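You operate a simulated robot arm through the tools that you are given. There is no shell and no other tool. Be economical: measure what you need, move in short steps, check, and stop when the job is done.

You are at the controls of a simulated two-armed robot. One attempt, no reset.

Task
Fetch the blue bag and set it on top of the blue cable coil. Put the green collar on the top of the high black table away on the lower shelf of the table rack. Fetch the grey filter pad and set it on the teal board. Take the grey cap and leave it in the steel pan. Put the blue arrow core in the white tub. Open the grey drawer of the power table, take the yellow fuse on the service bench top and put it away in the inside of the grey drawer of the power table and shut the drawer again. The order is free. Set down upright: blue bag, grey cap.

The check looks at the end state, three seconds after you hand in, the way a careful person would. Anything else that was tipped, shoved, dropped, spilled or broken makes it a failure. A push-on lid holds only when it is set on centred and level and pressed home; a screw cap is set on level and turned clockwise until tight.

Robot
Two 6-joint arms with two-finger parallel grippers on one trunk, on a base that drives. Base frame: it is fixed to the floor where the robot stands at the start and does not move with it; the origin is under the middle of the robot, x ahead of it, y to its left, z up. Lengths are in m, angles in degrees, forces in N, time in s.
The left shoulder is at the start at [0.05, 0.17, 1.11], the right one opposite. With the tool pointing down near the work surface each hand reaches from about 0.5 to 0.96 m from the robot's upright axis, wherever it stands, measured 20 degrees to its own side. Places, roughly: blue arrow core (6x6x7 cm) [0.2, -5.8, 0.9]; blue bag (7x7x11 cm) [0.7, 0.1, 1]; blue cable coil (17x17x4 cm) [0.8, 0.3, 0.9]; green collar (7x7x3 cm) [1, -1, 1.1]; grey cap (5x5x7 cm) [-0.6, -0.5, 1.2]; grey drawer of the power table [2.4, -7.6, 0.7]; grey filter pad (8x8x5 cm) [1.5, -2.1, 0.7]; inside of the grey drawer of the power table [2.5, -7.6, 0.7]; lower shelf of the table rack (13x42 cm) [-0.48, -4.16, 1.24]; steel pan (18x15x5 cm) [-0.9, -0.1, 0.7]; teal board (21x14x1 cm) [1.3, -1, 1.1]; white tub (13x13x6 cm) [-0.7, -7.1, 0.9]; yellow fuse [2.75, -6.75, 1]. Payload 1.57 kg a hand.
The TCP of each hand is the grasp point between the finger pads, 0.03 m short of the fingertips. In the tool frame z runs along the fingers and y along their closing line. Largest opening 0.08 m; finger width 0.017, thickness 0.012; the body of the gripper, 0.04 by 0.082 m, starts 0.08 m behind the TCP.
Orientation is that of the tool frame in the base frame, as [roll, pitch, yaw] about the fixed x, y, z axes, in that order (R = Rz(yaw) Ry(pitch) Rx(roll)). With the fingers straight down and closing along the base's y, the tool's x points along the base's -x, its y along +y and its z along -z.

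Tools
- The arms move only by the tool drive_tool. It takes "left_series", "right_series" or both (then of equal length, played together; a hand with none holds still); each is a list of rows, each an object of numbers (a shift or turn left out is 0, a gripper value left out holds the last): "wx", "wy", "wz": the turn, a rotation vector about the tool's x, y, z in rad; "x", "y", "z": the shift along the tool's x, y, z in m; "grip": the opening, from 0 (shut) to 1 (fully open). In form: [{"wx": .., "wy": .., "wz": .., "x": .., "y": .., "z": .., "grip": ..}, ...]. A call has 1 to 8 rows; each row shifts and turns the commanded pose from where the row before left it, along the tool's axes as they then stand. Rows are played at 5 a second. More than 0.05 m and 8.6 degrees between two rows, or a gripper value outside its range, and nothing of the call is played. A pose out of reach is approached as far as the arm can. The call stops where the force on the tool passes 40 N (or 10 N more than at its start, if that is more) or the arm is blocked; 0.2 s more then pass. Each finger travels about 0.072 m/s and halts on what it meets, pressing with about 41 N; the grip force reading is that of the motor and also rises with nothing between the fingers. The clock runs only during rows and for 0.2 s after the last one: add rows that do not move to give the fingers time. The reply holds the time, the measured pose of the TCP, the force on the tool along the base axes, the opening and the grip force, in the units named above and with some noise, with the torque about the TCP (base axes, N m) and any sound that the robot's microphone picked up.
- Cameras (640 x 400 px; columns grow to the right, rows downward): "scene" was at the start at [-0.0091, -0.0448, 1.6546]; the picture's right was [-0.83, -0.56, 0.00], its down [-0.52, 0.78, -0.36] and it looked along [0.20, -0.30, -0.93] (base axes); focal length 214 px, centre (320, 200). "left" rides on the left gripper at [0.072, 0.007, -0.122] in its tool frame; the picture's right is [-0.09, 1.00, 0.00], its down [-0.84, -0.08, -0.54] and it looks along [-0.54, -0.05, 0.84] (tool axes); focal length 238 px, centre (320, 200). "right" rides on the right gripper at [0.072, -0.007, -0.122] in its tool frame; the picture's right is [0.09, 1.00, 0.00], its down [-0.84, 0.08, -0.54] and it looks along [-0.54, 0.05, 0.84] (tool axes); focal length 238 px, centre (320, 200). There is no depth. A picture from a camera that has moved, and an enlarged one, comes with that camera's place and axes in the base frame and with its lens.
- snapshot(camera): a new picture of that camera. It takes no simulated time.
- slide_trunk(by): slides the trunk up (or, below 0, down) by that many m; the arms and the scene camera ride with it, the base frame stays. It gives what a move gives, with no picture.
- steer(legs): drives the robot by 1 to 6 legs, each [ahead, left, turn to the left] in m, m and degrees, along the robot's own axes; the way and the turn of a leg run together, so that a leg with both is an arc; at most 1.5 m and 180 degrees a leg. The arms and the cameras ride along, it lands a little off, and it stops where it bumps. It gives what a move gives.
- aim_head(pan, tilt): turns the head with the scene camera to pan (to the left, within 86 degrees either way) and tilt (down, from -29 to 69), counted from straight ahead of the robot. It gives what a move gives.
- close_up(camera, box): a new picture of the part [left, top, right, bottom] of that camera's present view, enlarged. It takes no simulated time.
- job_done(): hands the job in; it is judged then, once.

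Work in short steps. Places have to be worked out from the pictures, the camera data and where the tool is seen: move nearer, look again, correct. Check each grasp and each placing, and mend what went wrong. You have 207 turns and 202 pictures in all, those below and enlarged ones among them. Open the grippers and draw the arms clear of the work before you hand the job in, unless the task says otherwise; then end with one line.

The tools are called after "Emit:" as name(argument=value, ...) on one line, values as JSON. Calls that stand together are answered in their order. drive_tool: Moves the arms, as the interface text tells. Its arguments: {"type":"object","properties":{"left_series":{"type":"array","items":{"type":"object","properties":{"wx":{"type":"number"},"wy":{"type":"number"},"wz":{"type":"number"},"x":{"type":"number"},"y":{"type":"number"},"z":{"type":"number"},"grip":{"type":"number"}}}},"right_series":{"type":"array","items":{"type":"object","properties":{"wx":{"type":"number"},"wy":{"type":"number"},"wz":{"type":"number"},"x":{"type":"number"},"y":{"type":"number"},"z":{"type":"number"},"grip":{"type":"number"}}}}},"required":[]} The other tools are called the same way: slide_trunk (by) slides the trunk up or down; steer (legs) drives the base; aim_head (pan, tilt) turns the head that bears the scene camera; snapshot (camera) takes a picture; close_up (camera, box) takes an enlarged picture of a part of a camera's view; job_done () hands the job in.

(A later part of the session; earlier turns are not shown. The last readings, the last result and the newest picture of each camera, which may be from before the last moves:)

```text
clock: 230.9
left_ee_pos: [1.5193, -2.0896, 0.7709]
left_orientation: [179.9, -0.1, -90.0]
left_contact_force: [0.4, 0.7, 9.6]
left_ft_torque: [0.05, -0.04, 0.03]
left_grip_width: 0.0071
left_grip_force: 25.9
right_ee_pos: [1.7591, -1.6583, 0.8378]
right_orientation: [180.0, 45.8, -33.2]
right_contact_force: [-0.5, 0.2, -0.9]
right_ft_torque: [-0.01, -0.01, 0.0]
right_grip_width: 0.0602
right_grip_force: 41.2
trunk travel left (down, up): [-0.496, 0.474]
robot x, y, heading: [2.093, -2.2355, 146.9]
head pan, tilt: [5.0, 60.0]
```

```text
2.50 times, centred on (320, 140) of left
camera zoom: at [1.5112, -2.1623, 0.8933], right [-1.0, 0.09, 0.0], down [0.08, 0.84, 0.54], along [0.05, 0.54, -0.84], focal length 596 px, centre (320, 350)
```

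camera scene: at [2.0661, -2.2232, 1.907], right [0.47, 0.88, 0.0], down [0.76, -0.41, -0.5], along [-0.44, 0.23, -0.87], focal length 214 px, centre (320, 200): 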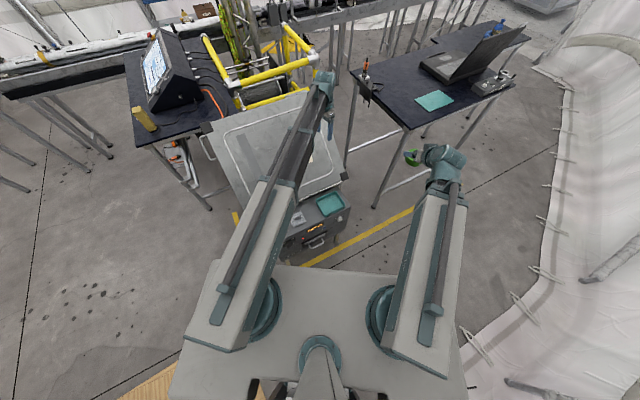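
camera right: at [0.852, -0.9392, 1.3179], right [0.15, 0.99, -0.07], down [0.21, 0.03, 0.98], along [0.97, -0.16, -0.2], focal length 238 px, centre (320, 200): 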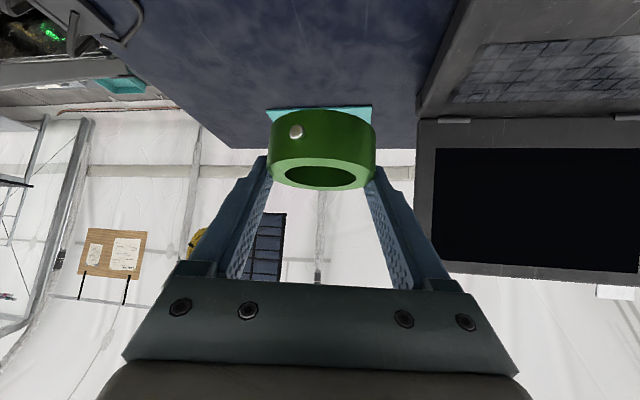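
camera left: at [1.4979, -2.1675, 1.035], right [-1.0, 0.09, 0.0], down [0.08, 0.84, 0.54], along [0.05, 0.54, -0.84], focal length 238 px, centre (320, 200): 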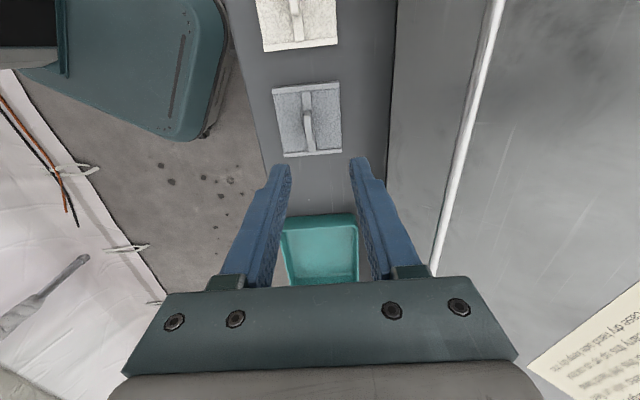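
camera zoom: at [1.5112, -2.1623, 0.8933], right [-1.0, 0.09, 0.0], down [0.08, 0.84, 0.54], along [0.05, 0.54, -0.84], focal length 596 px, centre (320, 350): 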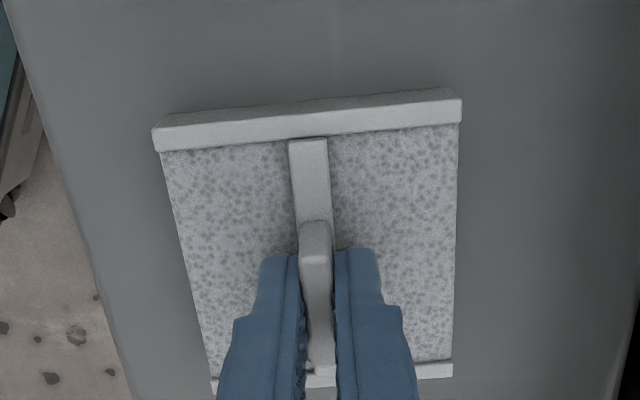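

Fin gripped (0.007). Lift to the top, then strafe north to (2.05,-1.35).

Emit:
slide_trunk(by=0.47)

Emit:
steer(legs=[[0.516, -0.72, 0]])

Emit:
snapshot(camera="left")

Emit:
snapshot(camera="scene")

```text
refused: 0.47 is not a number from -0.4 to 0.4
```

```text
clock: 232.7
left_ee_pos: [1.5133, -1.9487, 0.7705]
left_orientation: [180.0, -1.6, -89.5]
left_contact_force: [-0.2, -0.3, 5.4]
left_ft_torque: [0.01, -0.05, 0.01]
left_grip_width: 0.0
left_grip_force: 20.9
right_ee_pos: [1.753, -1.5053, 0.8369]
right_orientation: [-180.0, 45.8, -33.0]
right_contact_force: [0.0, 0.8, -1.8]
right_ft_torque: [0.03, 0.0, -0.02]
right_grip_width: 0.0606
right_grip_force: 40.9
trunk travel left (down, up): [-0.496, 0.474]
robot x, y, heading: [2.0846, -2.0832, 147.1]
head pan, tilt: [5.0, 60.0]
stopped in leg 1: the force on the tool passed its limit at 81 N (the readings are from after the stop); the commanded pose is now the measured one
```

```text
92 pictures are left
camera left: at [1.5062, -2.0168, 0.8951], right [-1.0, 0.08, 0.0], down [0.07, 0.85, 0.52], along [0.05, 0.52, -0.86], focal length 238 px, centre (320, 200)
```

left: 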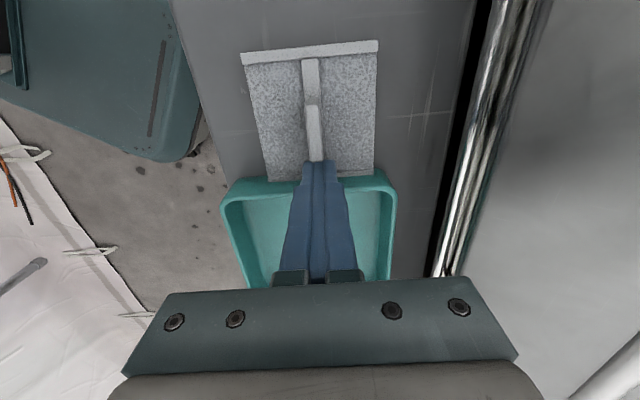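

```text
91 pictures are left
camera scene: at [2.0605, -2.0697, 1.4349], right [0.47, 0.88, 0.0], down [0.77, -0.4, -0.5], along [-0.44, 0.23, -0.87], focal length 214 px, centre (320, 200)
```

scene: 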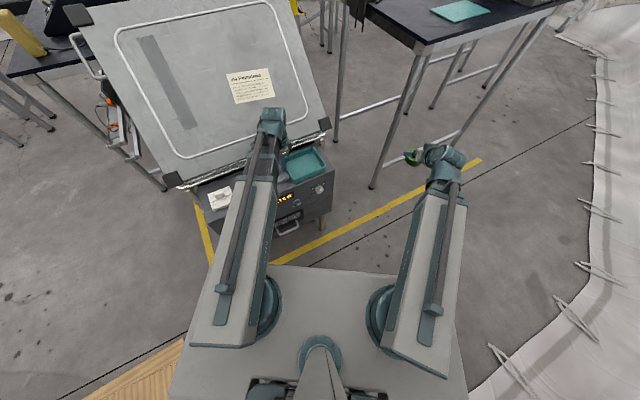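

Mistake: the trunk call was refused while the drive ran, dragging the pad against the teal tray and slipping off the fin. The tray seems in place. Raise clear and look carefully.

Emit:
slide_trunk(by=0.12)

Emit:
snapshot(camera="left")

```text
clock: 234.2
left_ee_pos: [1.5131, -1.9474, 0.891]
left_orientation: [-180.0, -1.7, -89.5]
left_contact_force: [0.4, -0.5, -0.8]
left_ft_torque: [0.0, -0.01, -0.01]
left_grip_width: 0.0
left_grip_force: 20.7
right_ee_pos: [1.7508, -1.5051, 0.9567]
right_orientation: [-179.9, 45.8, -33.0]
right_contact_force: [0.0, 0.0, -1.1]
right_ft_torque: [-0.01, -0.02, 0.01]
right_grip_width: 0.0603
right_grip_force: 41.1
trunk travel left (down, up): [-0.616, 0.354]
robot x, y, heading: [2.0839, -2.0819, 147.3]
head pan, tilt: [5.0, 60.0]
```

```text
90 pictures are left
camera left: at [1.5058, -2.0167, 1.0148], right [-1.0, 0.08, 0.0], down [0.07, 0.85, 0.52], along [0.05, 0.52, -0.85], focal length 238 px, centre (320, 200)
```

left: 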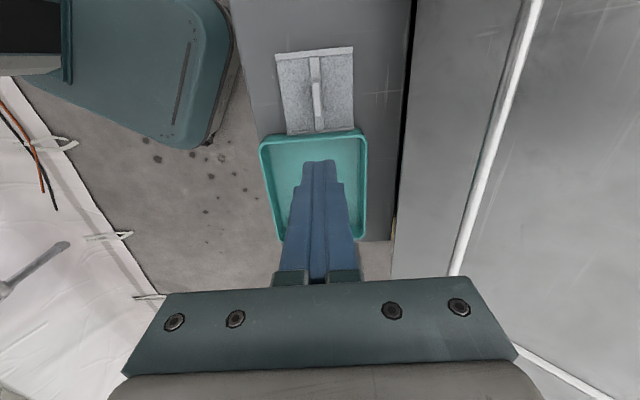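

Tray position is unchanged within a centimetre. Pad's fin is now at (1.515,-1.982). Reopen, square up, position and descend on the fin again.

Emit:
drive_tool(left_series=[{"grip": 0.5, "wy": -0.029}, {"x": 0.035, "y": -0.002}, {}, {}])

Emit:
slide_trunk(by=-0.1)

Emit:
close_up(camera="left", box=[200, 60, 440, 220])

```text
clock: 235.2
left_ee_pos: [1.5146, -1.9815, 0.8911]
left_orientation: [180.0, 0.1, -89.6]
left_contact_force: [-0.1, 0.4, -0.3]
left_ft_torque: [0.02, 0.01, 0.0]
left_grip_width: 0.0402
left_grip_force: 0.1
right_ee_pos: [1.7514, -1.5049, 0.957]
right_orientation: [-179.9, 45.9, -33.0]
right_contact_force: [0.0, -0.2, -1.1]
right_ft_torque: [-0.02, 0.0, 0.02]
right_grip_width: 0.0602
right_grip_force: 40.9
trunk travel left (down, up): [-0.616, 0.354]
robot x, y, heading: [2.0855, -2.0814, 147.3]
head pan, tilt: [5.0, 60.0]
```

```text
clock: 236.5
left_ee_pos: [1.5146, -1.9825, 0.7906]
left_orientation: [-180.0, 0.1, -89.4]
left_contact_force: [-0.8, -0.3, -0.6]
left_ft_torque: [0.01, 0.01, 0.0]
left_grip_width: 0.0399
left_grip_force: 0.0
right_ee_pos: [1.7515, -1.5056, 0.8569]
right_orientation: [180.0, 45.8, -33.0]
right_contact_force: [0.5, 0.2, -2.0]
right_ft_torque: [0.01, -0.01, 0.01]
right_grip_width: 0.0603
right_grip_force: 41.3
trunk travel left (down, up): [-0.516, 0.454]
robot x, y, heading: [2.0879, -2.0823, 147.3]
head pan, tilt: [5.0, 60.0]
```

```text
2.50 times, centred on (320, 140) of left
camera zoom: at [1.507, -2.0549, 0.9129], right [-1.0, 0.08, 0.0], down [0.07, 0.84, 0.54], along [0.05, 0.54, -0.84], focal length 596 px, centre (320, 350)
```

zoom: 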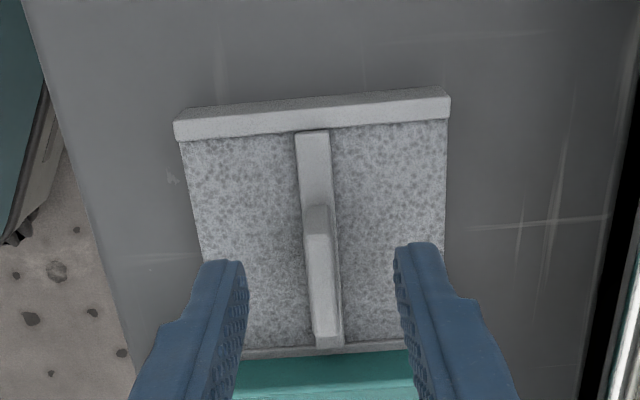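

Same view as before; lower 0.022, close, and lift gently in a separate step.

Emit:
slide_trunk(by=-0.023)

Emit:
drive_tool(left_series=[{"grip": 0.2}, {"grip": 0.0}, {}, {}])

Emit:
slide_trunk(by=0.12)

Emit:
snapshot(camera="left")

```text
clock: 237.2
left_ee_pos: [1.5144, -1.9825, 0.7676]
left_orientation: [-180.0, 0.1, -89.5]
left_contact_force: [-0.1, -1.6, 0.3]
left_ft_torque: [0.01, -0.01, 0.03]
left_grip_width: 0.04
left_grip_force: 0.1
right_ee_pos: [1.7507, -1.5046, 0.8336]
right_orientation: [179.9, 45.8, -32.9]
right_contact_force: [0.1, 0.6, -1.9]
right_ft_torque: [0.0, -0.02, 0.0]
right_grip_width: 0.0601
right_grip_force: 40.9
trunk travel left (down, up): [-0.493, 0.477]
robot x, y, heading: [2.0872, -2.0804, 147.1]
head pan, tilt: [5.0, 60.0]
```

```text
clock: 238.2
left_ee_pos: [1.5145, -1.9837, 0.7677]
left_orientation: [-180.0, 0.1, -89.4]
left_contact_force: [0.5, 0.7, 0.8]
left_ft_torque: [0.06, -0.01, -0.02]
left_grip_width: 0.0087
left_grip_force: 27.8
right_ee_pos: [1.7513, -1.5045, 0.834]
right_orientation: [-180.0, 45.9, -33.0]
right_contact_force: [0.5, 0.0, -1.1]
right_ft_torque: [-0.03, -0.02, -0.01]
right_grip_width: 0.0601
right_grip_force: 40.4
trunk travel left (down, up): [-0.493, 0.477]
robot x, y, heading: [2.0894, -2.0802, 147.2]
head pan, tilt: [5.0, 60.0]
```

```text
clock: 239.7
left_ee_pos: [1.5145, -1.9821, 0.888]
left_orientation: [-179.9, 0.1, -89.5]
left_contact_force: [-0.1, 0.3, -0.5]
left_ft_torque: [-0.05, -0.03, -0.01]
left_grip_width: 0.0087
left_grip_force: 27.4
right_ee_pos: [1.7507, -1.5059, 0.9542]
right_orientation: [-180.0, 45.9, -33.0]
right_contact_force: [0.3, 0.8, -1.7]
right_ft_torque: [0.02, 0.0, 0.01]
right_grip_width: 0.0605
right_grip_force: 40.9
trunk travel left (down, up): [-0.613, 0.357]
robot x, y, heading: [2.0838, -2.0836, 147.1]
head pan, tilt: [5.0, 60.0]
```

```text
88 pictures are left
camera left: at [1.5069, -2.0548, 1.0097], right [-1.0, 0.08, 0.0], down [0.07, 0.84, 0.54], along [0.05, 0.54, -0.84], focal length 238 px, centre (320, 200)
```

left: 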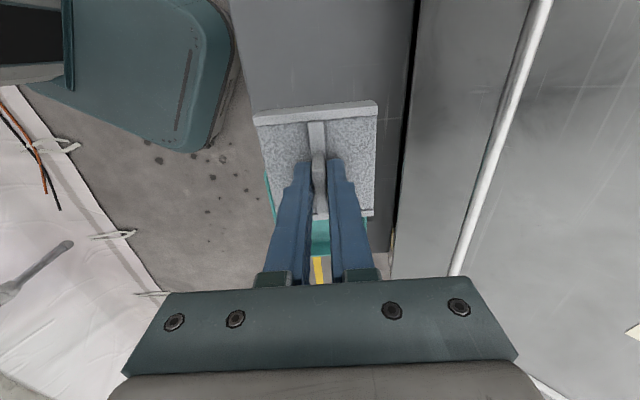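

Pad is held. Raise to the top; then drive only after that succeeds.

Emit:
slide_trunk(by=0.35)

Emit:
close_up(camera="scene", box=[240, 160, 400, 270])

```text
clock: 243.1
left_ee_pos: [1.5157, -1.9822, 1.2377]
left_orientation: [180.0, 0.0, -89.4]
left_contact_force: [-0.6, -0.2, -0.7]
left_ft_torque: [0.0, -0.01, -0.02]
left_grip_width: 0.0091
left_grip_force: 27.1
right_ee_pos: [1.7512, -1.5047, 1.3037]
right_orientation: [-179.9, 45.8, -33.0]
right_contact_force: [0.8, -0.6, -1.1]
right_ft_torque: [0.02, 0.02, 0.02]
right_grip_width: 0.0602
right_grip_force: 40.8
trunk travel left (down, up): [-0.963, 0.007]
robot x, y, heading: [2.088, -2.0778, 146.9]
head pan, tilt: [5.0, 60.0]
```

```text
3.64 times, centred on (320, 215) of scene
camera zoom: at [2.0598, -2.0698, 1.9019], right [0.47, 0.88, 0.0], down [0.77, -0.4, -0.5], along [-0.44, 0.23, -0.87], focal length 780 px, centre (320, 146)
```

zoom: 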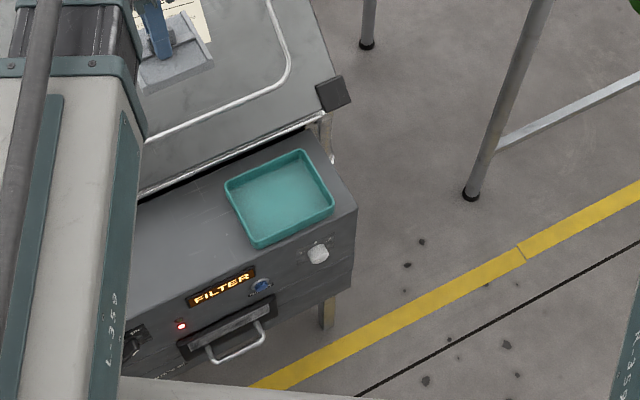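

The tray is where it was (centre (1.53,-1.86) before and after). Drive to about (2.05,-1.35).

Emit:
steer(legs=[[0.43, -0.6, 0]])

Emit:
snapshot(camera="left")

Emit:
snapshot(camera="scene")

```text
clock: 247.2
left_ee_pos: [1.4812, -1.2459, 1.2378]
left_orientation: [180.0, 0.1, -89.1]
left_contact_force: [-0.1, -0.6, -0.7]
left_ft_torque: [-0.03, 0.0, 0.0]
left_grip_width: 0.0091
left_grip_force: 27.5
right_ee_pos: [1.714, -0.7665, 1.3036]
right_orientation: [180.0, 45.7, -32.5]
right_contact_force: [0.3, 0.5, -1.2]
right_ft_torque: [-0.03, 0.02, 0.0]
right_grip_width: 0.0604
right_grip_force: 41.2
trunk travel left (down, up): [-0.963, 0.007]
robot x, y, heading: [2.055, -1.3396, 147.5]
head pan, tilt: [5.0, 60.0]
```

```text
86 pictures are left
camera left: at [1.4747, -1.3182, 1.3598], right [-1.0, 0.08, 0.0], down [0.06, 0.84, 0.54], along [0.04, 0.54, -0.84], focal length 238 px, centre (320, 200)
```

left: 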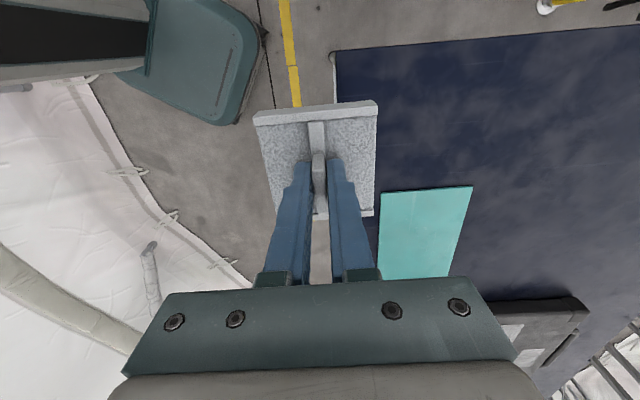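

```text
85 pictures are left
camera scene: at [2.0278, -1.328, 1.9019], right [0.46, 0.89, 0.0], down [0.77, -0.4, -0.5], along [-0.44, 0.23, -0.87], focal length 214 px, centre (320, 200)
```

scene: 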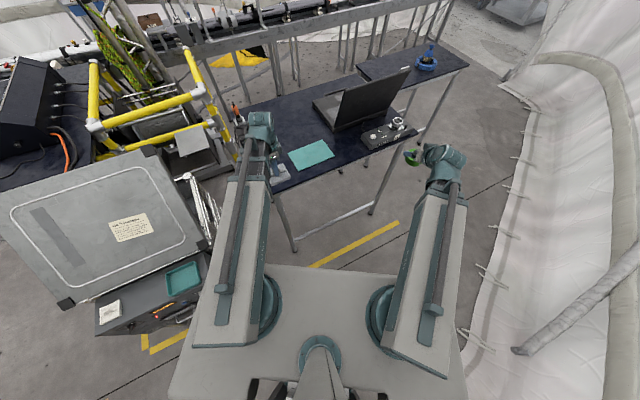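

Board centre (1.326,-1.03), long side along y. Move the pad above it and lower partway.

Emit:
drive_tool(left_series=[{"x": -0.036, "y": 0.0258}, {"x": -0.036, "y": 0.0258}, {"x": -0.036, "y": 0.0258}, {"x": -0.036, "y": 0.0258}, {"x": -0.036, "y": 0.0258}, {"x": -0.036, "y": 0.0258}, {}])

Emit:
slide_trunk(by=-0.095)

Emit:
snapshot(camera="left")

```text
clock: 248.8
left_ee_pos: [1.3198, -1.0309, 1.2384]
left_orientation: [-180.0, 0.1, -89.0]
left_contact_force: [0.5, -0.7, -0.6]
left_ft_torque: [0.04, 0.05, -0.01]
left_grip_width: 0.0088
left_grip_force: 27.5
right_ee_pos: [1.7143, -0.767, 1.305]
right_orientation: [180.0, 45.8, -32.5]
right_contact_force: [0.3, 0.3, -0.6]
right_ft_torque: [0.04, 0.0, 0.01]
right_grip_width: 0.0603
right_grip_force: 41.4
trunk travel left (down, up): [-0.963, 0.007]
robot x, y, heading: [2.0528, -1.339, 147.6]
head pan, tilt: [5.0, 60.0]
```

```text
clock: 250.1
left_ee_pos: [1.3203, -1.0298, 1.1425]
left_orientation: [180.0, 0.1, -89.0]
left_contact_force: [0.1, -0.6, 0.0]
left_ft_torque: [-0.02, 0.0, 0.01]
left_grip_width: 0.0092
left_grip_force: 27.8
right_ee_pos: [1.7142, -0.7662, 1.207]
right_orientation: [-180.0, 45.8, -32.4]
right_contact_force: [0.6, -0.6, -1.1]
right_ft_torque: [0.0, -0.02, 0.03]
right_grip_width: 0.0604
right_grip_force: 41.0
trunk travel left (down, up): [-0.868, 0.102]
robot x, y, heading: [2.0553, -1.3401, 147.6]
head pan, tilt: [5.0, 60.0]
```

```text
84 pictures are left
camera left: at [1.3133, -1.104, 1.2648], right [-1.0, 0.07, 0.0], down [0.06, 0.84, 0.54], along [0.04, 0.54, -0.84], focal length 238 px, centre (320, 200)
```

left: 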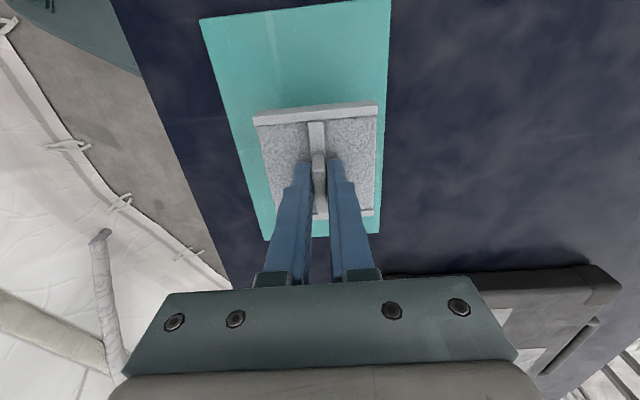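

Pad is centred over the board within ~1 cm. Nudge +x 6 mm and lower to contact.

Emit:
drive_tool(left_series=[{"y": -0.006, "x": -0.005}])

Emit:
slide_trunk(by=-0.015)

Emit:
slide_trunk(by=-0.008)

```text
clock: 250.4
left_ee_pos: [1.3262, -1.0264, 1.1421]
left_orientation: [-180.0, 0.1, -89.0]
left_contact_force: [0.2, -0.2, -0.1]
left_ft_torque: [-0.02, -0.02, 0.04]
left_grip_width: 0.0092
left_grip_force: 27.8
right_ee_pos: [1.714, -0.7659, 1.2083]
right_orientation: [-179.9, 45.8, -32.5]
right_contact_force: [0.1, -0.2, -1.1]
right_ft_torque: [0.0, 0.02, -0.01]
right_grip_width: 0.0599
right_grip_force: 41.0
trunk travel left (down, up): [-0.868, 0.102]
robot x, y, heading: [2.0544, -1.339, 147.6]
head pan, tilt: [5.0, 60.0]
```

```text
clock: 251.1
left_ee_pos: [1.3261, -1.0263, 1.1287]
left_orientation: [180.0, 0.1, -89.0]
left_contact_force: [-0.2, -0.1, -0.5]
left_ft_torque: [0.01, -0.02, 0.01]
left_grip_width: 0.0091
left_grip_force: 27.5
right_ee_pos: [1.7141, -0.7665, 1.1946]
right_orientation: [-180.0, 45.8, -32.5]
right_contact_force: [-0.4, 0.0, -0.8]
right_ft_torque: [-0.01, 0.01, 0.0]
right_grip_width: 0.0603
right_grip_force: 41.4
trunk travel left (down, up): [-0.853, 0.117]
robot x, y, heading: [2.0567, -1.3399, 147.6]
head pan, tilt: [5.0, 60.0]
```

```text
clock: 251.7
left_ee_pos: [1.3266, -1.0278, 1.1195]
left_orientation: [-180.0, 0.1, -89.0]
left_contact_force: [-0.6, 0.5, -0.5]
left_ft_torque: [0.01, -0.02, 0.0]
left_grip_width: 0.0091
left_grip_force: 27.6
right_ee_pos: [1.7134, -0.7674, 1.1864]
right_orientation: [-180.0, 45.7, -32.5]
right_contact_force: [-0.2, -0.1, -0.4]
right_ft_torque: [-0.01, 0.0, -0.01]
right_grip_width: 0.0603
right_grip_force: 40.6
trunk travel left (down, up): [-0.845, 0.125]
robot x, y, heading: [2.0541, -1.3397, 147.8]
head pan, tilt: [5.0, 60.0]
```

Still free; continue in small steps.

Emit:
slide_trunk(by=-0.006)

Emit:
slide_trunk(by=-0.006)

Emit:
close_up(camera="left", box=[200, 60, 440, 220])

```text
clock: 252.2
left_ee_pos: [1.3251, -1.0273, 1.1137]
left_orientation: [-179.9, 0.1, -88.9]
left_contact_force: [-0.3, 1.1, -1.0]
left_ft_torque: [-0.01, -0.03, -0.02]
left_grip_width: 0.0088
left_grip_force: 27.6
right_ee_pos: [1.7142, -0.7668, 1.1793]
right_orientation: [180.0, 45.8, -32.4]
right_contact_force: [-0.7, 0.1, -1.4]
right_ft_torque: [-0.02, -0.01, 0.02]
right_grip_width: 0.0604
right_grip_force: 40.8
trunk travel left (down, up): [-0.839, 0.131]
robot x, y, heading: [2.0577, -1.3425, 147.4]
head pan, tilt: [5.0, 60.0]
```

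```text
clock: 252.8
left_ee_pos: [1.3271, -1.0266, 1.108]
left_orientation: [-179.9, 0.2, -89.0]
left_contact_force: [0.1, 0.1, 0.0]
left_ft_torque: [0.03, 0.03, 0.0]
left_grip_width: 0.0089
left_grip_force: 28.0
right_ee_pos: [1.7134, -0.7663, 1.1734]
right_orientation: [-179.9, 45.9, -32.4]
right_contact_force: [-0.2, 0.3, -1.7]
right_ft_torque: [-0.01, 0.01, 0.0]
right_grip_width: 0.0601
right_grip_force: 41.3
trunk travel left (down, up): [-0.833, 0.137]
robot x, y, heading: [2.0555, -1.3395, 147.8]
head pan, tilt: [5.0, 60.0]
```

```text
2.50 times, centred on (320, 140) of left
camera zoom: at [1.3194, -1.0994, 1.2298], right [-1.0, 0.07, 0.0], down [0.06, 0.84, 0.54], along [0.04, 0.54, -0.84], focal length 596 px, centre (320, 350)
```

zoom: 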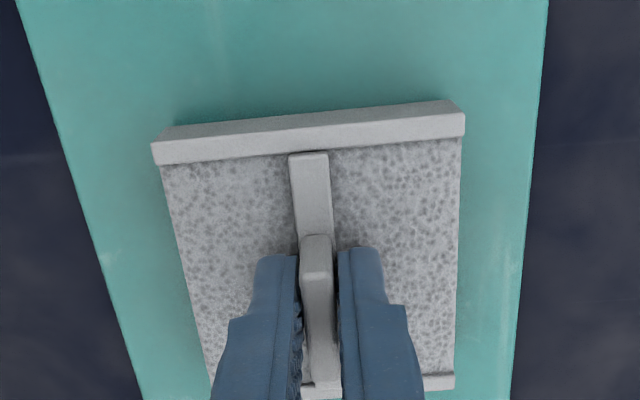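

Nearly down; a few more millimetres.

Emit:
slide_trunk(by=-0.005)

Emit:
slide_trunk(by=-0.005)

Emit:
slide_trunk(by=-0.005)

```text
clock: 253.3
left_ee_pos: [1.3255, -1.0267, 1.1029]
left_orientation: [180.0, 0.1, -89.1]
left_contact_force: [-2.5, 0.2, 11.8]
left_ft_torque: [0.06, 0.04, 0.02]
left_grip_width: 0.0088
left_grip_force: 28.1
right_ee_pos: [1.7152, -0.7669, 1.1692]
right_orientation: [180.0, 45.8, -32.5]
right_contact_force: [0.6, -0.7, -1.4]
right_ft_torque: [0.01, -0.02, 0.02]
right_grip_width: 0.0602
right_grip_force: 41.2
trunk travel left (down, up): [-0.828, 0.142]
robot x, y, heading: [2.0543, -1.338, 147.8]
head pan, tilt: [5.0, 60.0]
```

```text
clock: 253.7
left_ee_pos: [1.3267, -1.0275, 1.1033]
left_orientation: [179.8, 0.1, -89.0]
left_contact_force: [0.1, 0.5, 26.2]
left_ft_torque: [0.01, -0.02, 0.01]
left_grip_width: 0.0092
left_grip_force: 27.7
right_ee_pos: [1.7166, -0.7668, 1.1672]
right_orientation: [180.0, 45.8, -32.4]
right_contact_force: [-1.0, 0.8, -2.2]
right_ft_torque: [0.02, 0.01, 0.0]
right_grip_width: 0.0602
right_grip_force: 41.3
trunk travel left (down, up): [-0.825, 0.145]
robot x, y, heading: [2.0534, -1.341, 147.6]
head pan, tilt: [5.0, 60.0]
stopped: the force on the tool passed its limit at 58 N (the readings are from after the stop); the commanded pose is now the measured one
```

```text
clock: 254.0
left_ee_pos: [1.3263, -1.0265, 1.1008]
left_orientation: [179.8, 0.2, -89.1]
left_contact_force: [0.2, -0.3, 32.5]
left_ft_torque: [0.0, -0.01, 0.0]
left_grip_width: 0.0089
left_grip_force: 27.1
right_ee_pos: [1.7164, -0.7675, 1.1678]
right_orientation: [179.9, 45.8, -32.4]
right_contact_force: [-0.4, -0.5, -1.3]
right_ft_torque: [0.0, -0.03, 0.04]
right_grip_width: 0.0601
right_grip_force: 41.0
trunk travel left (down, up): [-0.825, 0.145]
robot x, y, heading: [2.0511, -1.3405, 147.6]
head pan, tilt: [5.0, 60.0]
stopped: the force on the tool passed its limit at 49 N (the readings are from after the stop); the commanded pose is now the measured one
```

Contact made. Open and raise.

Emit:
drive_tool(left_series=[{"grip": 0.4}, {}, {}])

Emit:
slide_trunk(by=0.142)

Emit:
snapshot(camera="left")

```text
clock: 254.8
left_ee_pos: [1.3259, -1.0283, 1.1015]
left_orientation: [179.7, 0.2, -89.0]
left_contact_force: [-9.6, 1.0, 41.7]
left_ft_torque: [-0.04, 0.17, 0.05]
left_grip_width: 0.0188
left_grip_force: 0.1
right_ee_pos: [1.7155, -0.7679, 1.1668]
right_orientation: [-180.0, 45.9, -32.4]
right_contact_force: [-0.4, 1.0, -1.2]
right_ft_torque: [0.0, -0.02, 0.02]
right_grip_width: 0.0604
right_grip_force: 40.8
trunk travel left (down, up): [-0.825, 0.145]
robot x, y, heading: [2.0538, -1.3414, 147.5]
head pan, tilt: [5.0, 60.0]
```

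```text
clock: 256.5
left_ee_pos: [1.3245, -1.0266, 1.241]
left_orientation: [180.0, 0.2, -89.0]
left_contact_force: [-0.3, -1.4, -0.6]
left_ft_torque: [0.03, -0.03, 0.03]
left_grip_width: 0.0319
left_grip_force: 0.1
right_ee_pos: [1.714, -0.7656, 1.3087]
right_orientation: [179.9, 45.8, -32.4]
right_contact_force: [-0.1, 0.6, -1.8]
right_ft_torque: [0.02, 0.03, 0.01]
right_grip_width: 0.0603
right_grip_force: 41.8
trunk travel left (down, up): [-0.967, 0.003]
robot x, y, heading: [2.0536, -1.3388, 147.7]
head pan, tilt: [5.0, 60.0]
```

```text
82 pictures are left
camera left: at [1.3181, -1.0989, 1.3633], right [-1.0, 0.07, 0.0], down [0.06, 0.84, 0.54], along [0.04, 0.54, -0.84], focal length 238 px, centre (320, 200)
```

left: 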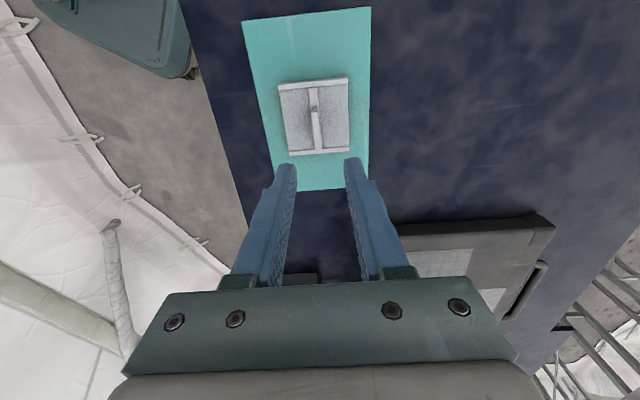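

Pad placed well on the board. Retract and square the left hand, then turn toward south.

Emit:
drive_tool(left_series=[{"x": 0.017, "y": -0.04}, {"x": 0.017, "y": -0.04}, {"x": 0.017, "y": -0.04}, {"x": 0.017, "y": -0.04}, {"x": 0.017, "y": -0.04}])

Emit:
drive_tool(left_series=[{"wz": -0.141}, {"wz": -0.141}, {"wz": -0.141}, {"wz": -0.141}, {"wz": -0.141}, {"wz": -0.141}, {"wz": -0.141}])

Emit:
steer(legs=[[0, 0, 122], [1.1, 0, 0]])

Emit:
aim_head(pan=-20, tilt=20)

Emit:
snapshot(camera="scene")

```text
clock: 257.7
left_ee_pos: [1.5278, -1.1105, 1.2422]
left_orientation: [179.8, 0.0, -88.9]
left_contact_force: [-0.2, -0.5, 0.1]
left_ft_torque: [-0.01, 0.02, -0.01]
left_grip_width: 0.0324
left_grip_force: 0.1
right_ee_pos: [1.7144, -0.7676, 1.3084]
right_orientation: [180.0, 45.8, -32.5]
right_contact_force: [0.6, -0.3, -1.2]
right_ft_torque: [0.05, -0.03, 0.03]
right_grip_width: 0.0604
right_grip_force: 41.3
trunk travel left (down, up): [-0.967, 0.003]
robot x, y, heading: [2.0524, -1.338, 147.4]
head pan, tilt: [5.0, 60.0]
```

```text
clock: 259.3
left_ee_pos: [1.5253, -1.1074, 1.2417]
left_orientation: [-180.0, 0.2, -32.2]
left_contact_force: [0.2, 0.9, 1.1]
left_ft_torque: [0.0, 0.01, 0.01]
left_grip_width: 0.0316
left_grip_force: 0.1
right_ee_pos: [1.7136, -0.7674, 1.308]
right_orientation: [179.9, 45.7, -32.4]
right_contact_force: [0.6, -0.3, -1.7]
right_ft_torque: [-0.01, 0.02, -0.04]
right_grip_width: 0.0602
right_grip_force: 41.0
trunk travel left (down, up): [-0.967, 0.003]
robot x, y, heading: [2.0523, -1.3398, 147.8]
head pan, tilt: [5.0, 60.0]
```

```text
clock: 270.4
left_ee_pos: [2.2849, -3.0394, 1.241]
left_orientation: [-179.9, 0.1, 94.9]
left_contact_force: [-0.6, -0.3, 0.1]
left_ft_torque: [0.06, -0.01, -0.02]
left_grip_width: 0.0321
left_grip_force: 0.0
right_ee_pos: [1.9007, -3.0964, 1.3076]
right_orientation: [-180.0, 45.6, 94.9]
right_contact_force: [0.6, -1.4, -1.5]
right_ft_torque: [0.0, 0.02, 0.0]
right_grip_width: 0.0604
right_grip_force: 40.2
trunk travel left (down, up): [-0.967, 0.003]
robot x, y, heading: [2.1488, -2.4793, -85.0]
head pan, tilt: [5.0, 60.0]
```

```text
clock: 271.4
left_ee_pos: [2.286, -3.039, 1.2417]
left_orientation: [180.0, 0.2, 94.9]
left_contact_force: [-0.9, 0.3, -0.2]
left_ft_torque: [-0.01, 0.04, -0.03]
left_grip_width: 0.032
left_grip_force: 0.1
right_ee_pos: [1.9011, -3.0956, 1.3071]
right_orientation: [-180.0, 45.6, 94.9]
right_contact_force: [-0.6, -0.2, -2.0]
right_ft_torque: [-0.02, -0.01, 0.03]
right_grip_width: 0.0604
right_grip_force: 41.1
trunk travel left (down, up): [-0.967, 0.003]
robot x, y, heading: [2.1518, -2.4754, -85.0]
head pan, tilt: [-20.0, 20.0]
```

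```text
81 pictures are left
camera scene: at [2.1224, -2.5263, 1.9637], right [-0.97, 0.26, 0.0], down [0.09, 0.33, -0.94], along [-0.24, -0.91, -0.34], focal length 214 px, centre (320, 200)
```

scene: 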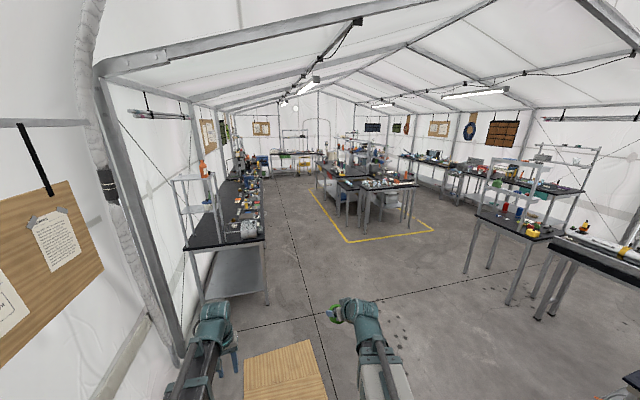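

The rack table is visible ahead-right (~(-0.5,-4.2)). Drive toward it: heading ≈-145°, 1.4 m.

Emit:
steer(legs=[[0, 0, -58], [1.4, 0, 0]])

Emit:
aim_head(pan=0, tilt=30)

Emit:
snapshot(camera="scene")

```text
clock: 281.1
left_ee_pos: [0.5578, -3.6592, 1.2421]
left_orientation: [179.9, 0.1, 33.7]
left_contact_force: [0.1, -0.2, 0.2]
left_ft_torque: [-0.01, 0.01, 0.05]
left_grip_width: 0.0323
left_grip_force: 0.0
right_ee_pos: [0.3251, -3.3492, 1.3079]
right_orientation: [180.0, 45.7, 33.6]
right_contact_force: [-0.4, -0.3, -2.4]
right_ft_torque: [0.02, -0.03, 0.01]
right_grip_width: 0.0605
right_grip_force: 41.1
trunk travel left (down, up): [-0.967, 0.003]
robot x, y, heading: [0.9847, -3.272, -146.1]
head pan, tilt: [-20.0, 20.0]
```

```text
clock: 282.0
left_ee_pos: [0.5594, -3.6599, 1.2412]
left_orientation: [-179.9, 0.2, 33.7]
left_contact_force: [-0.1, -0.2, 0.5]
left_ft_torque: [-0.02, 0.0, 0.0]
left_grip_width: 0.0319
left_grip_force: 0.1
right_ee_pos: [0.3238, -3.3492, 1.3081]
right_orientation: [180.0, 45.7, 33.6]
right_contact_force: [0.3, -0.1, -1.3]
right_ft_torque: [0.0, -0.01, 0.04]
right_grip_width: 0.0603
right_grip_force: 41.0
trunk travel left (down, up): [-0.967, 0.003]
robot x, y, heading: [0.9819, -3.2743, -146.3]
head pan, tilt: [0.0, 30.0]
```

```text
80 pictures are left
camera scene: at [0.9434, -3.2977, 1.9478], right [-0.55, 0.83, 0.0], down [0.42, 0.28, -0.87], along [-0.72, -0.48, -0.5], focal length 214 px, centre (320, 200)
```

scene: 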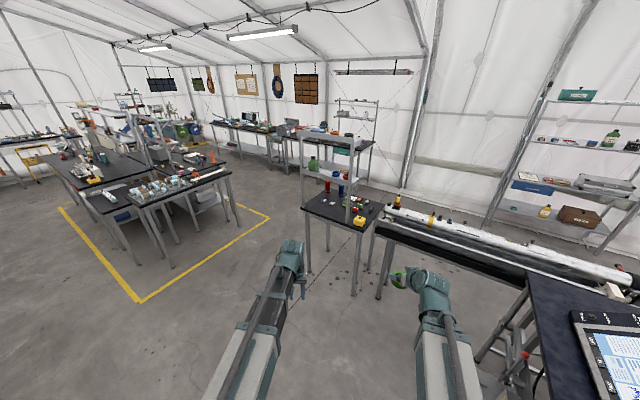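

Emit:
close_up(camera="scene", box=[280, 80, 420, 260])

```text
2.22 times, centred on (350, 170) of scene
camera zoom: at [0.9434, -3.2977, 1.9478], right [-0.55, 0.83, 0.0], down [0.42, 0.28, -0.87], along [-0.72, -0.48, -0.5], focal length 477 px, centre (253, 267)
```

zoom: 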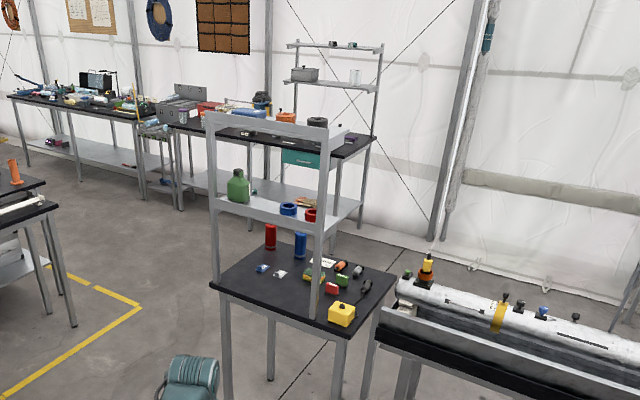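

The lower shelf (z≈1.24, x≈-0.48) faces +x; between the green can (y≈-4.30) and blue ring (y≈-4.09) there's a gap at y≈-4.19. Drive to about (0.35,-4.49), heading 180°.

Emit:
steer(legs=[[1.2, 0.66, 0], [0, 0, -33.7]])

Emit:
aim_head(pan=-15, tilt=40)

Emit:
snapshot(camera="scene")

Emit:
snapshot(camera="right")

```text
clock: 290.5
left_ee_pos: [-0.2075, -4.5857, 1.2422]
left_orientation: [-179.9, 0.2, 0.3]
left_contact_force: [0.7, 0.2, -0.5]
left_ft_torque: [0.01, 0.02, 0.02]
left_grip_width: 0.0322
left_grip_force: 0.0
right_ee_pos: [-0.2322, -4.1977, 1.307]
right_orientation: [-180.0, 45.7, 0.3]
right_contact_force: [0.2, 0.3, -1.0]
right_ft_torque: [0.0, 0.0, -0.02]
right_grip_width: 0.0602
right_grip_force: 41.2
trunk travel left (down, up): [-0.967, 0.003]
robot x, y, heading: [0.3672, -4.4952, -179.7]
head pan, tilt: [0.0, 30.0]
```

```text
clock: 291.2
left_ee_pos: [-0.2086, -4.5858, 1.2416]
left_orientation: [180.0, 0.2, 0.2]
left_contact_force: [0.2, 0.6, -0.3]
left_ft_torque: [-0.02, 0.01, 0.02]
left_grip_width: 0.0319
left_grip_force: 0.1
right_ee_pos: [-0.234, -4.198, 1.3082]
right_orientation: [179.9, 45.7, 0.3]
right_contact_force: [0.3, -0.4, -0.9]
right_ft_torque: [-0.01, 0.01, 0.01]
right_grip_width: 0.0604
right_grip_force: 41.4
trunk travel left (down, up): [-0.967, 0.003]
robot x, y, heading: [0.3649, -4.4941, -179.6]
head pan, tilt: [-15.0, 40.0]
```

```text
78 pictures are left
camera scene: at [0.3192, -4.4738, 1.9324], right [0.25, 0.97, 0.0], down [0.62, -0.16, -0.77], along [-0.74, 0.19, -0.64], focal length 214 px, centre (320, 200)
```

scene: 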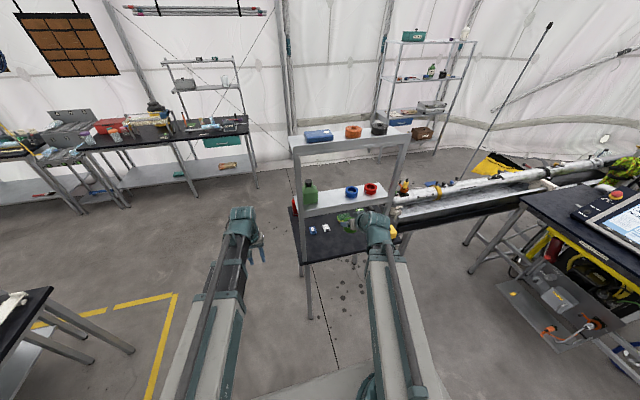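

```text
77 pictures are left
camera right: at [-0.0954, -4.1919, 1.3417], right [0.07, -1.0, -0.07], down [-0.2, -0.08, 0.98], along [-0.98, -0.05, -0.2], focal length 238 px, centre (320, 200)
```

right: 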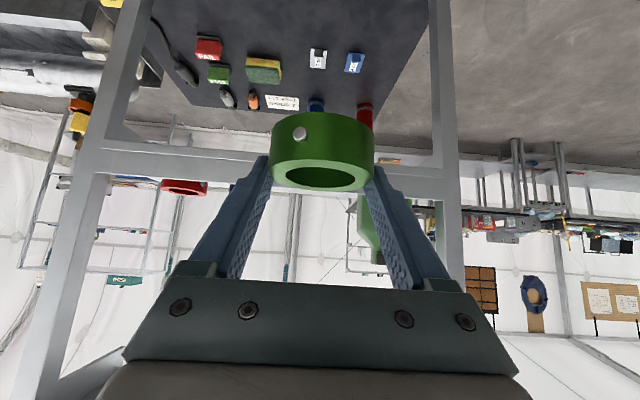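

Zoom on the shelf from both cameras.

Emit:
close_up(camera="scene", box=[280, 120, 420, 240])

Emit:
close_up(camera="right", box=[80, 100, 480, 300])

```text
3.33 times, centred on (350, 180) of scene
camera zoom: at [0.3192, -4.4738, 1.9324], right [0.25, 0.97, 0.0], down [0.62, -0.16, -0.77], along [-0.74, 0.19, -0.64], focal length 715 px, centre (220, 267)
```

zoom: 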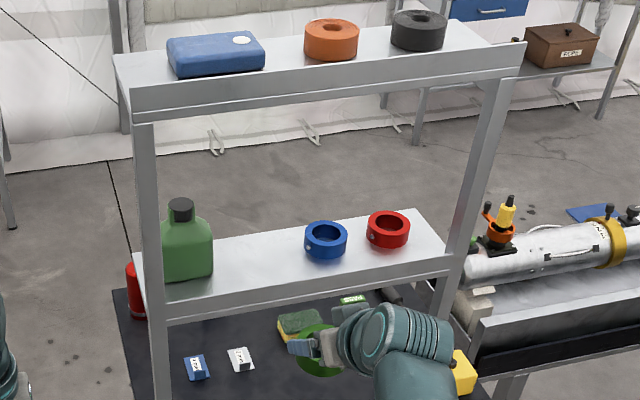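

```text
1.60 times, centred on (280, 200) of right
camera zoom: at [-0.0954, -4.1919, 1.3417], right [0.07, -1.0, -0.07], down [-0.2, -0.08, 0.98], along [-0.98, -0.05, -0.2], focal length 381 px, centre (384, 200)
```

zoom: 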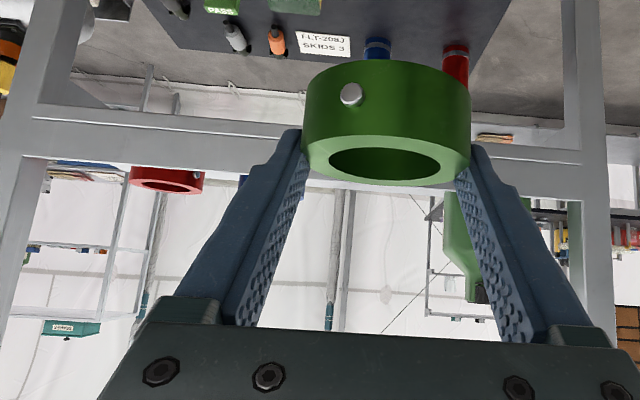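

Shelf spans x -0.417…-0.535; the gap runs y -4.275…-4.138. Move the collar in: 4 steps of 48 mm, then check.

Emit:
drive_tool(right_series=[{"y": 0.008}, {"x": -0.0335, "z": 0.0344}, {"x": -0.0335, "z": 0.0344}, {"x": -0.0335, "z": 0.0344}, {"x": -0.0335, "z": 0.0344}, {}])

Emit:
close_up(camera="scene", box=[280, 120, 420, 240])

Emit:
snapshot(camera="right")

```text
clock: 292.6
left_ee_pos: [-0.2073, -4.5857, 1.2412]
left_orientation: [-179.9, 0.3, 0.2]
left_contact_force: [0.2, 0.4, 0.6]
left_ft_torque: [0.01, -0.01, 0.01]
left_grip_width: 0.0322
left_grip_force: 0.0
right_ee_pos: [-0.4242, -4.2112, 1.3088]
right_orientation: [179.9, 45.8, 0.2]
right_contact_force: [0.5, 0.4, -0.8]
right_ft_torque: [0.0, 0.04, -0.03]
right_grip_width: 0.0605
right_grip_force: 40.4
trunk travel left (down, up): [-0.967, 0.003]
robot x, y, heading: [0.3631, -4.4977, -179.8]
head pan, tilt: [-15.0, 40.0]
```

```text
3.33 times, centred on (350, 180) of scene
camera zoom: at [0.3202, -4.4737, 1.9324], right [0.25, 0.97, 0.0], down [0.62, -0.16, -0.77], along [-0.74, 0.19, -0.64], focal length 715 px, centre (220, 267)
```

zoom: 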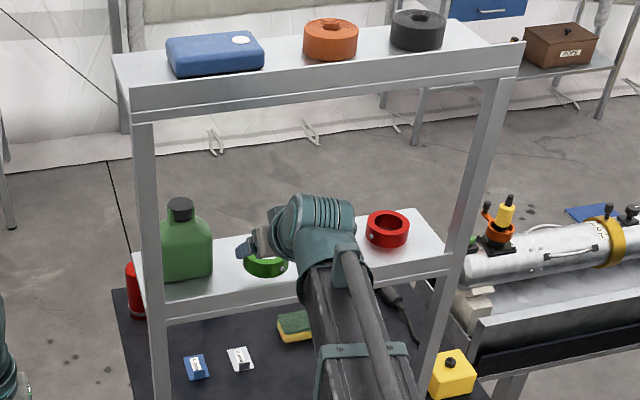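

```text
73 pictures are left
camera right: at [-0.2859, -4.2047, 1.3421], right [0.07, -1.0, -0.07], down [-0.19, -0.08, 0.98], along [-0.98, -0.05, -0.2], focal length 238 px, centre (320, 200)
```

right: 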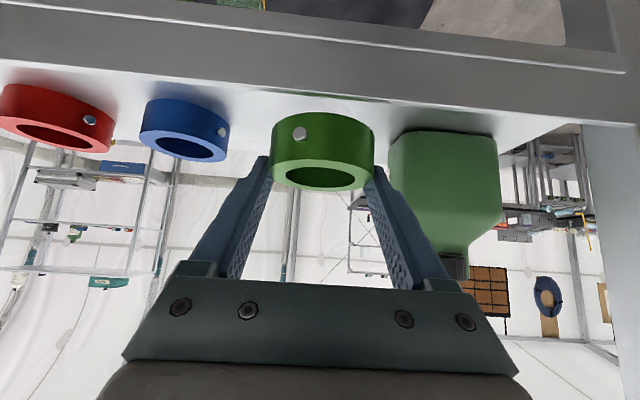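

Good view: shift 7 mm toward the blue ring, and advance 0.04 more; then lower.

Emit:
drive_tool(right_series=[{"y": -0.007}, {"x": -0.014, "z": 0.0143}, {"x": -0.014, "z": 0.0143}, {}])

Emit:
slide_trunk(by=-0.02)

Emit:
snapshot(camera="right")

```text
clock: 293.6
left_ee_pos: [-0.2086, -4.5872, 1.2425]
left_orientation: [-180.0, 0.2, 0.3]
left_contact_force: [-1.0, -0.1, 0.9]
left_ft_torque: [0.05, -0.03, -0.02]
left_grip_width: 0.0321
left_grip_force: 0.2
right_ee_pos: [-0.4669, -4.2018, 1.3088]
right_orientation: [-180.0, 45.8, 0.1]
right_contact_force: [0.0, 0.0, -1.2]
right_ft_torque: [0.03, -0.01, 0.0]
right_grip_width: 0.0605
right_grip_force: 40.9
trunk travel left (down, up): [-0.967, 0.003]
robot x, y, heading: [0.3577, -4.4962, -179.7]
head pan, tilt: [-15.0, 40.0]
```

```text
clock: 294.3
left_ee_pos: [-0.2074, -4.5857, 1.2214]
left_orientation: [180.0, 0.2, 0.2]
left_contact_force: [-0.2, 0.5, 0.2]
left_ft_torque: [-0.01, 0.0, -0.02]
left_grip_width: 0.032
left_grip_force: 0.1
right_ee_pos: [-0.4649, -4.201, 1.2881]
right_orientation: [179.9, 45.8, 0.2]
right_contact_force: [0.5, -0.1, -1.6]
right_ft_torque: [-0.01, -0.03, 0.02]
right_grip_width: 0.0599
right_grip_force: 40.7
trunk travel left (down, up): [-0.947, 0.023]
robot x, y, heading: [0.3627, -4.4956, -179.8]
head pan, tilt: [-15.0, 40.0]
```

```text
72 pictures are left
camera right: at [-0.3278, -4.195, 1.3218], right [0.07, -1.0, -0.07], down [-0.19, -0.08, 0.98], along [-0.98, -0.05, -0.2], focal length 238 px, centre (320, 200)
```

right: 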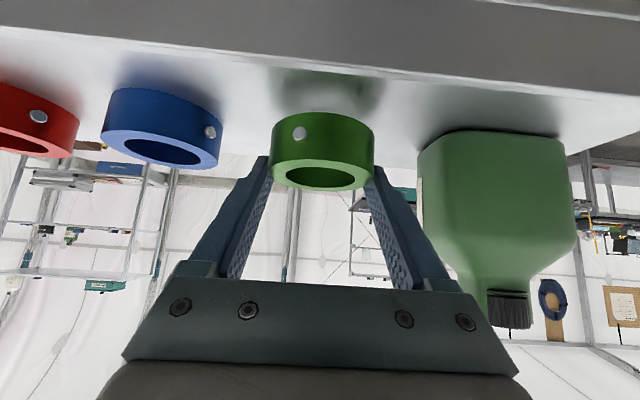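

Collar is ≈(-0.487,-4.20), clear of both neighbours. Lower to contact.

Emit:
slide_trunk(by=-0.007)

Emit:
slide_trunk(by=-0.006)

Emit:
slide_trunk(by=-0.005)

```text
clock: 294.9
left_ee_pos: [-0.2071, -4.5872, 1.2133]
left_orientation: [-180.0, 0.2, 0.2]
left_contact_force: [0.1, -0.4, 0.0]
left_ft_torque: [0.02, -0.01, 0.01]
left_grip_width: 0.0322
left_grip_force: 0.0
right_ee_pos: [-0.4667, -4.202, 1.2809]
right_orientation: [180.0, 45.7, 0.2]
right_contact_force: [-1.1, -0.2, -1.6]
right_ft_torque: [0.01, 0.01, 0.01]
right_grip_width: 0.0602
right_grip_force: 40.7
trunk travel left (down, up): [-0.94, 0.03]
robot x, y, heading: [0.3636, -4.4999, -179.7]
head pan, tilt: [-15.0, 40.0]
```

```text
clock: 295.4
left_ee_pos: [-0.2078, -4.5852, 1.2082]
left_orientation: [-180.0, 0.3, 0.2]
left_contact_force: [1.1, -0.2, 0.6]
left_ft_torque: [-0.01, -0.06, -0.02]
left_grip_width: 0.0319
left_grip_force: 0.1
right_ee_pos: [-0.4662, -4.2014, 1.2751]
right_orientation: [180.0, 45.9, 0.2]
right_contact_force: [-0.3, 0.2, 3.4]
right_ft_torque: [-0.04, -0.11, -0.03]
right_grip_width: 0.0603
right_grip_force: 40.8
trunk travel left (down, up): [-0.934, 0.036]
robot x, y, heading: [0.3614, -4.4958, -179.6]
head pan, tilt: [-15.0, 40.0]
```

```text
clock: 296.0
left_ee_pos: [-0.2068, -4.587, 1.2057]
left_orientation: [-179.9, 0.4, 0.2]
left_contact_force: [-0.1, -0.1, -0.7]
left_ft_torque: [-0.02, 0.0, 0.01]
left_grip_width: 0.032
left_grip_force: 0.1
right_ee_pos: [-0.466, -4.202, 1.2726]
right_orientation: [-179.9, 46.1, 0.2]
right_contact_force: [-5.4, 2.1, 27.7]
right_ft_torque: [-0.11, 0.61, 0.01]
right_grip_width: 0.0605
right_grip_force: 41.2
trunk travel left (down, up): [-0.929, 0.041]
robot x, y, heading: [0.3625, -4.4938, -180.0]
head pan, tilt: [-15.0, 40.0]
```

Contact. Open slightly to 0.07 and withdraw horizontally.

Emit:
drive_tool(right_series=[{"grip": 0.87}, {}, {}, {"x": 0.0168, "z": -0.0172}, {"x": 0.0335, "z": -0.0344}, {"x": 0.0335, "z": -0.0344}, {"x": 0.0335, "z": -0.0344}])

Emit:
snapshot(camera="right")

Emit:
close_up(camera="scene", box=[280, 120, 420, 240])

```text
clock: 297.2
left_ee_pos: [-0.2059, -4.5875, 1.2036]
left_orientation: [180.0, 0.1, 0.2]
left_contact_force: [0.3, -0.1, -0.2]
left_ft_torque: [0.0, 0.08, 0.02]
left_grip_width: 0.0319
left_grip_force: 0.1
right_ee_pos: [-0.3992, -4.2011, 1.2755]
right_orientation: [179.9, 47.3, 0.0]
right_contact_force: [-2.9, -0.1, 1.0]
right_ft_torque: [-0.01, -0.32, 0.03]
right_grip_width: 0.0697
right_grip_force: 0.0
right hand out of reach, approached as far as the arm can: row 6
trunk travel left (down, up): [-0.929, 0.041]
robot x, y, heading: [0.3611, -4.4988, -179.6]
head pan, tilt: [-15.0, 40.0]
stopped in row 6 (right hand): the force on the tool passed its limit at 96 N (the readings are from after the stop); the commanded pose is now the measured one
```

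```text
71 pictures are left
camera right: at [-0.2596, -4.1952, 1.3047], right [0.06, -1.0, -0.07], down [-0.17, -0.08, 0.98], along [-0.98, -0.05, -0.17], focal length 238 px, centre (320, 200)
```

right: 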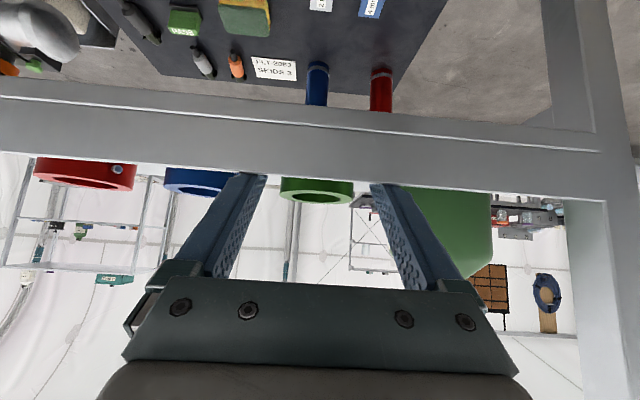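

```text
3.33 times, centred on (350, 180) of scene
camera zoom: at [0.3202, -4.4739, 1.8944], right [0.25, 0.97, 0.0], down [0.62, -0.16, -0.77], along [-0.74, 0.19, -0.64], focal length 715 px, centre (220, 267)
```

zoom: 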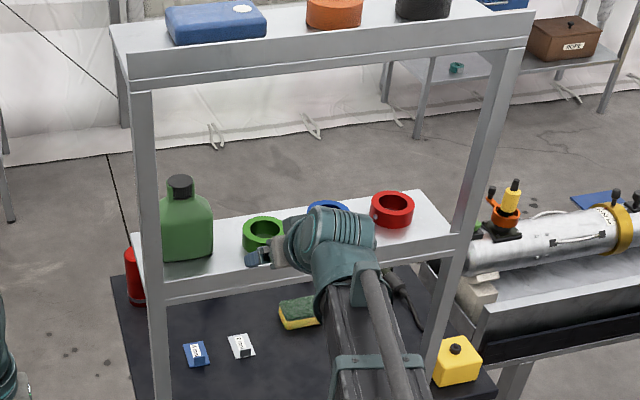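

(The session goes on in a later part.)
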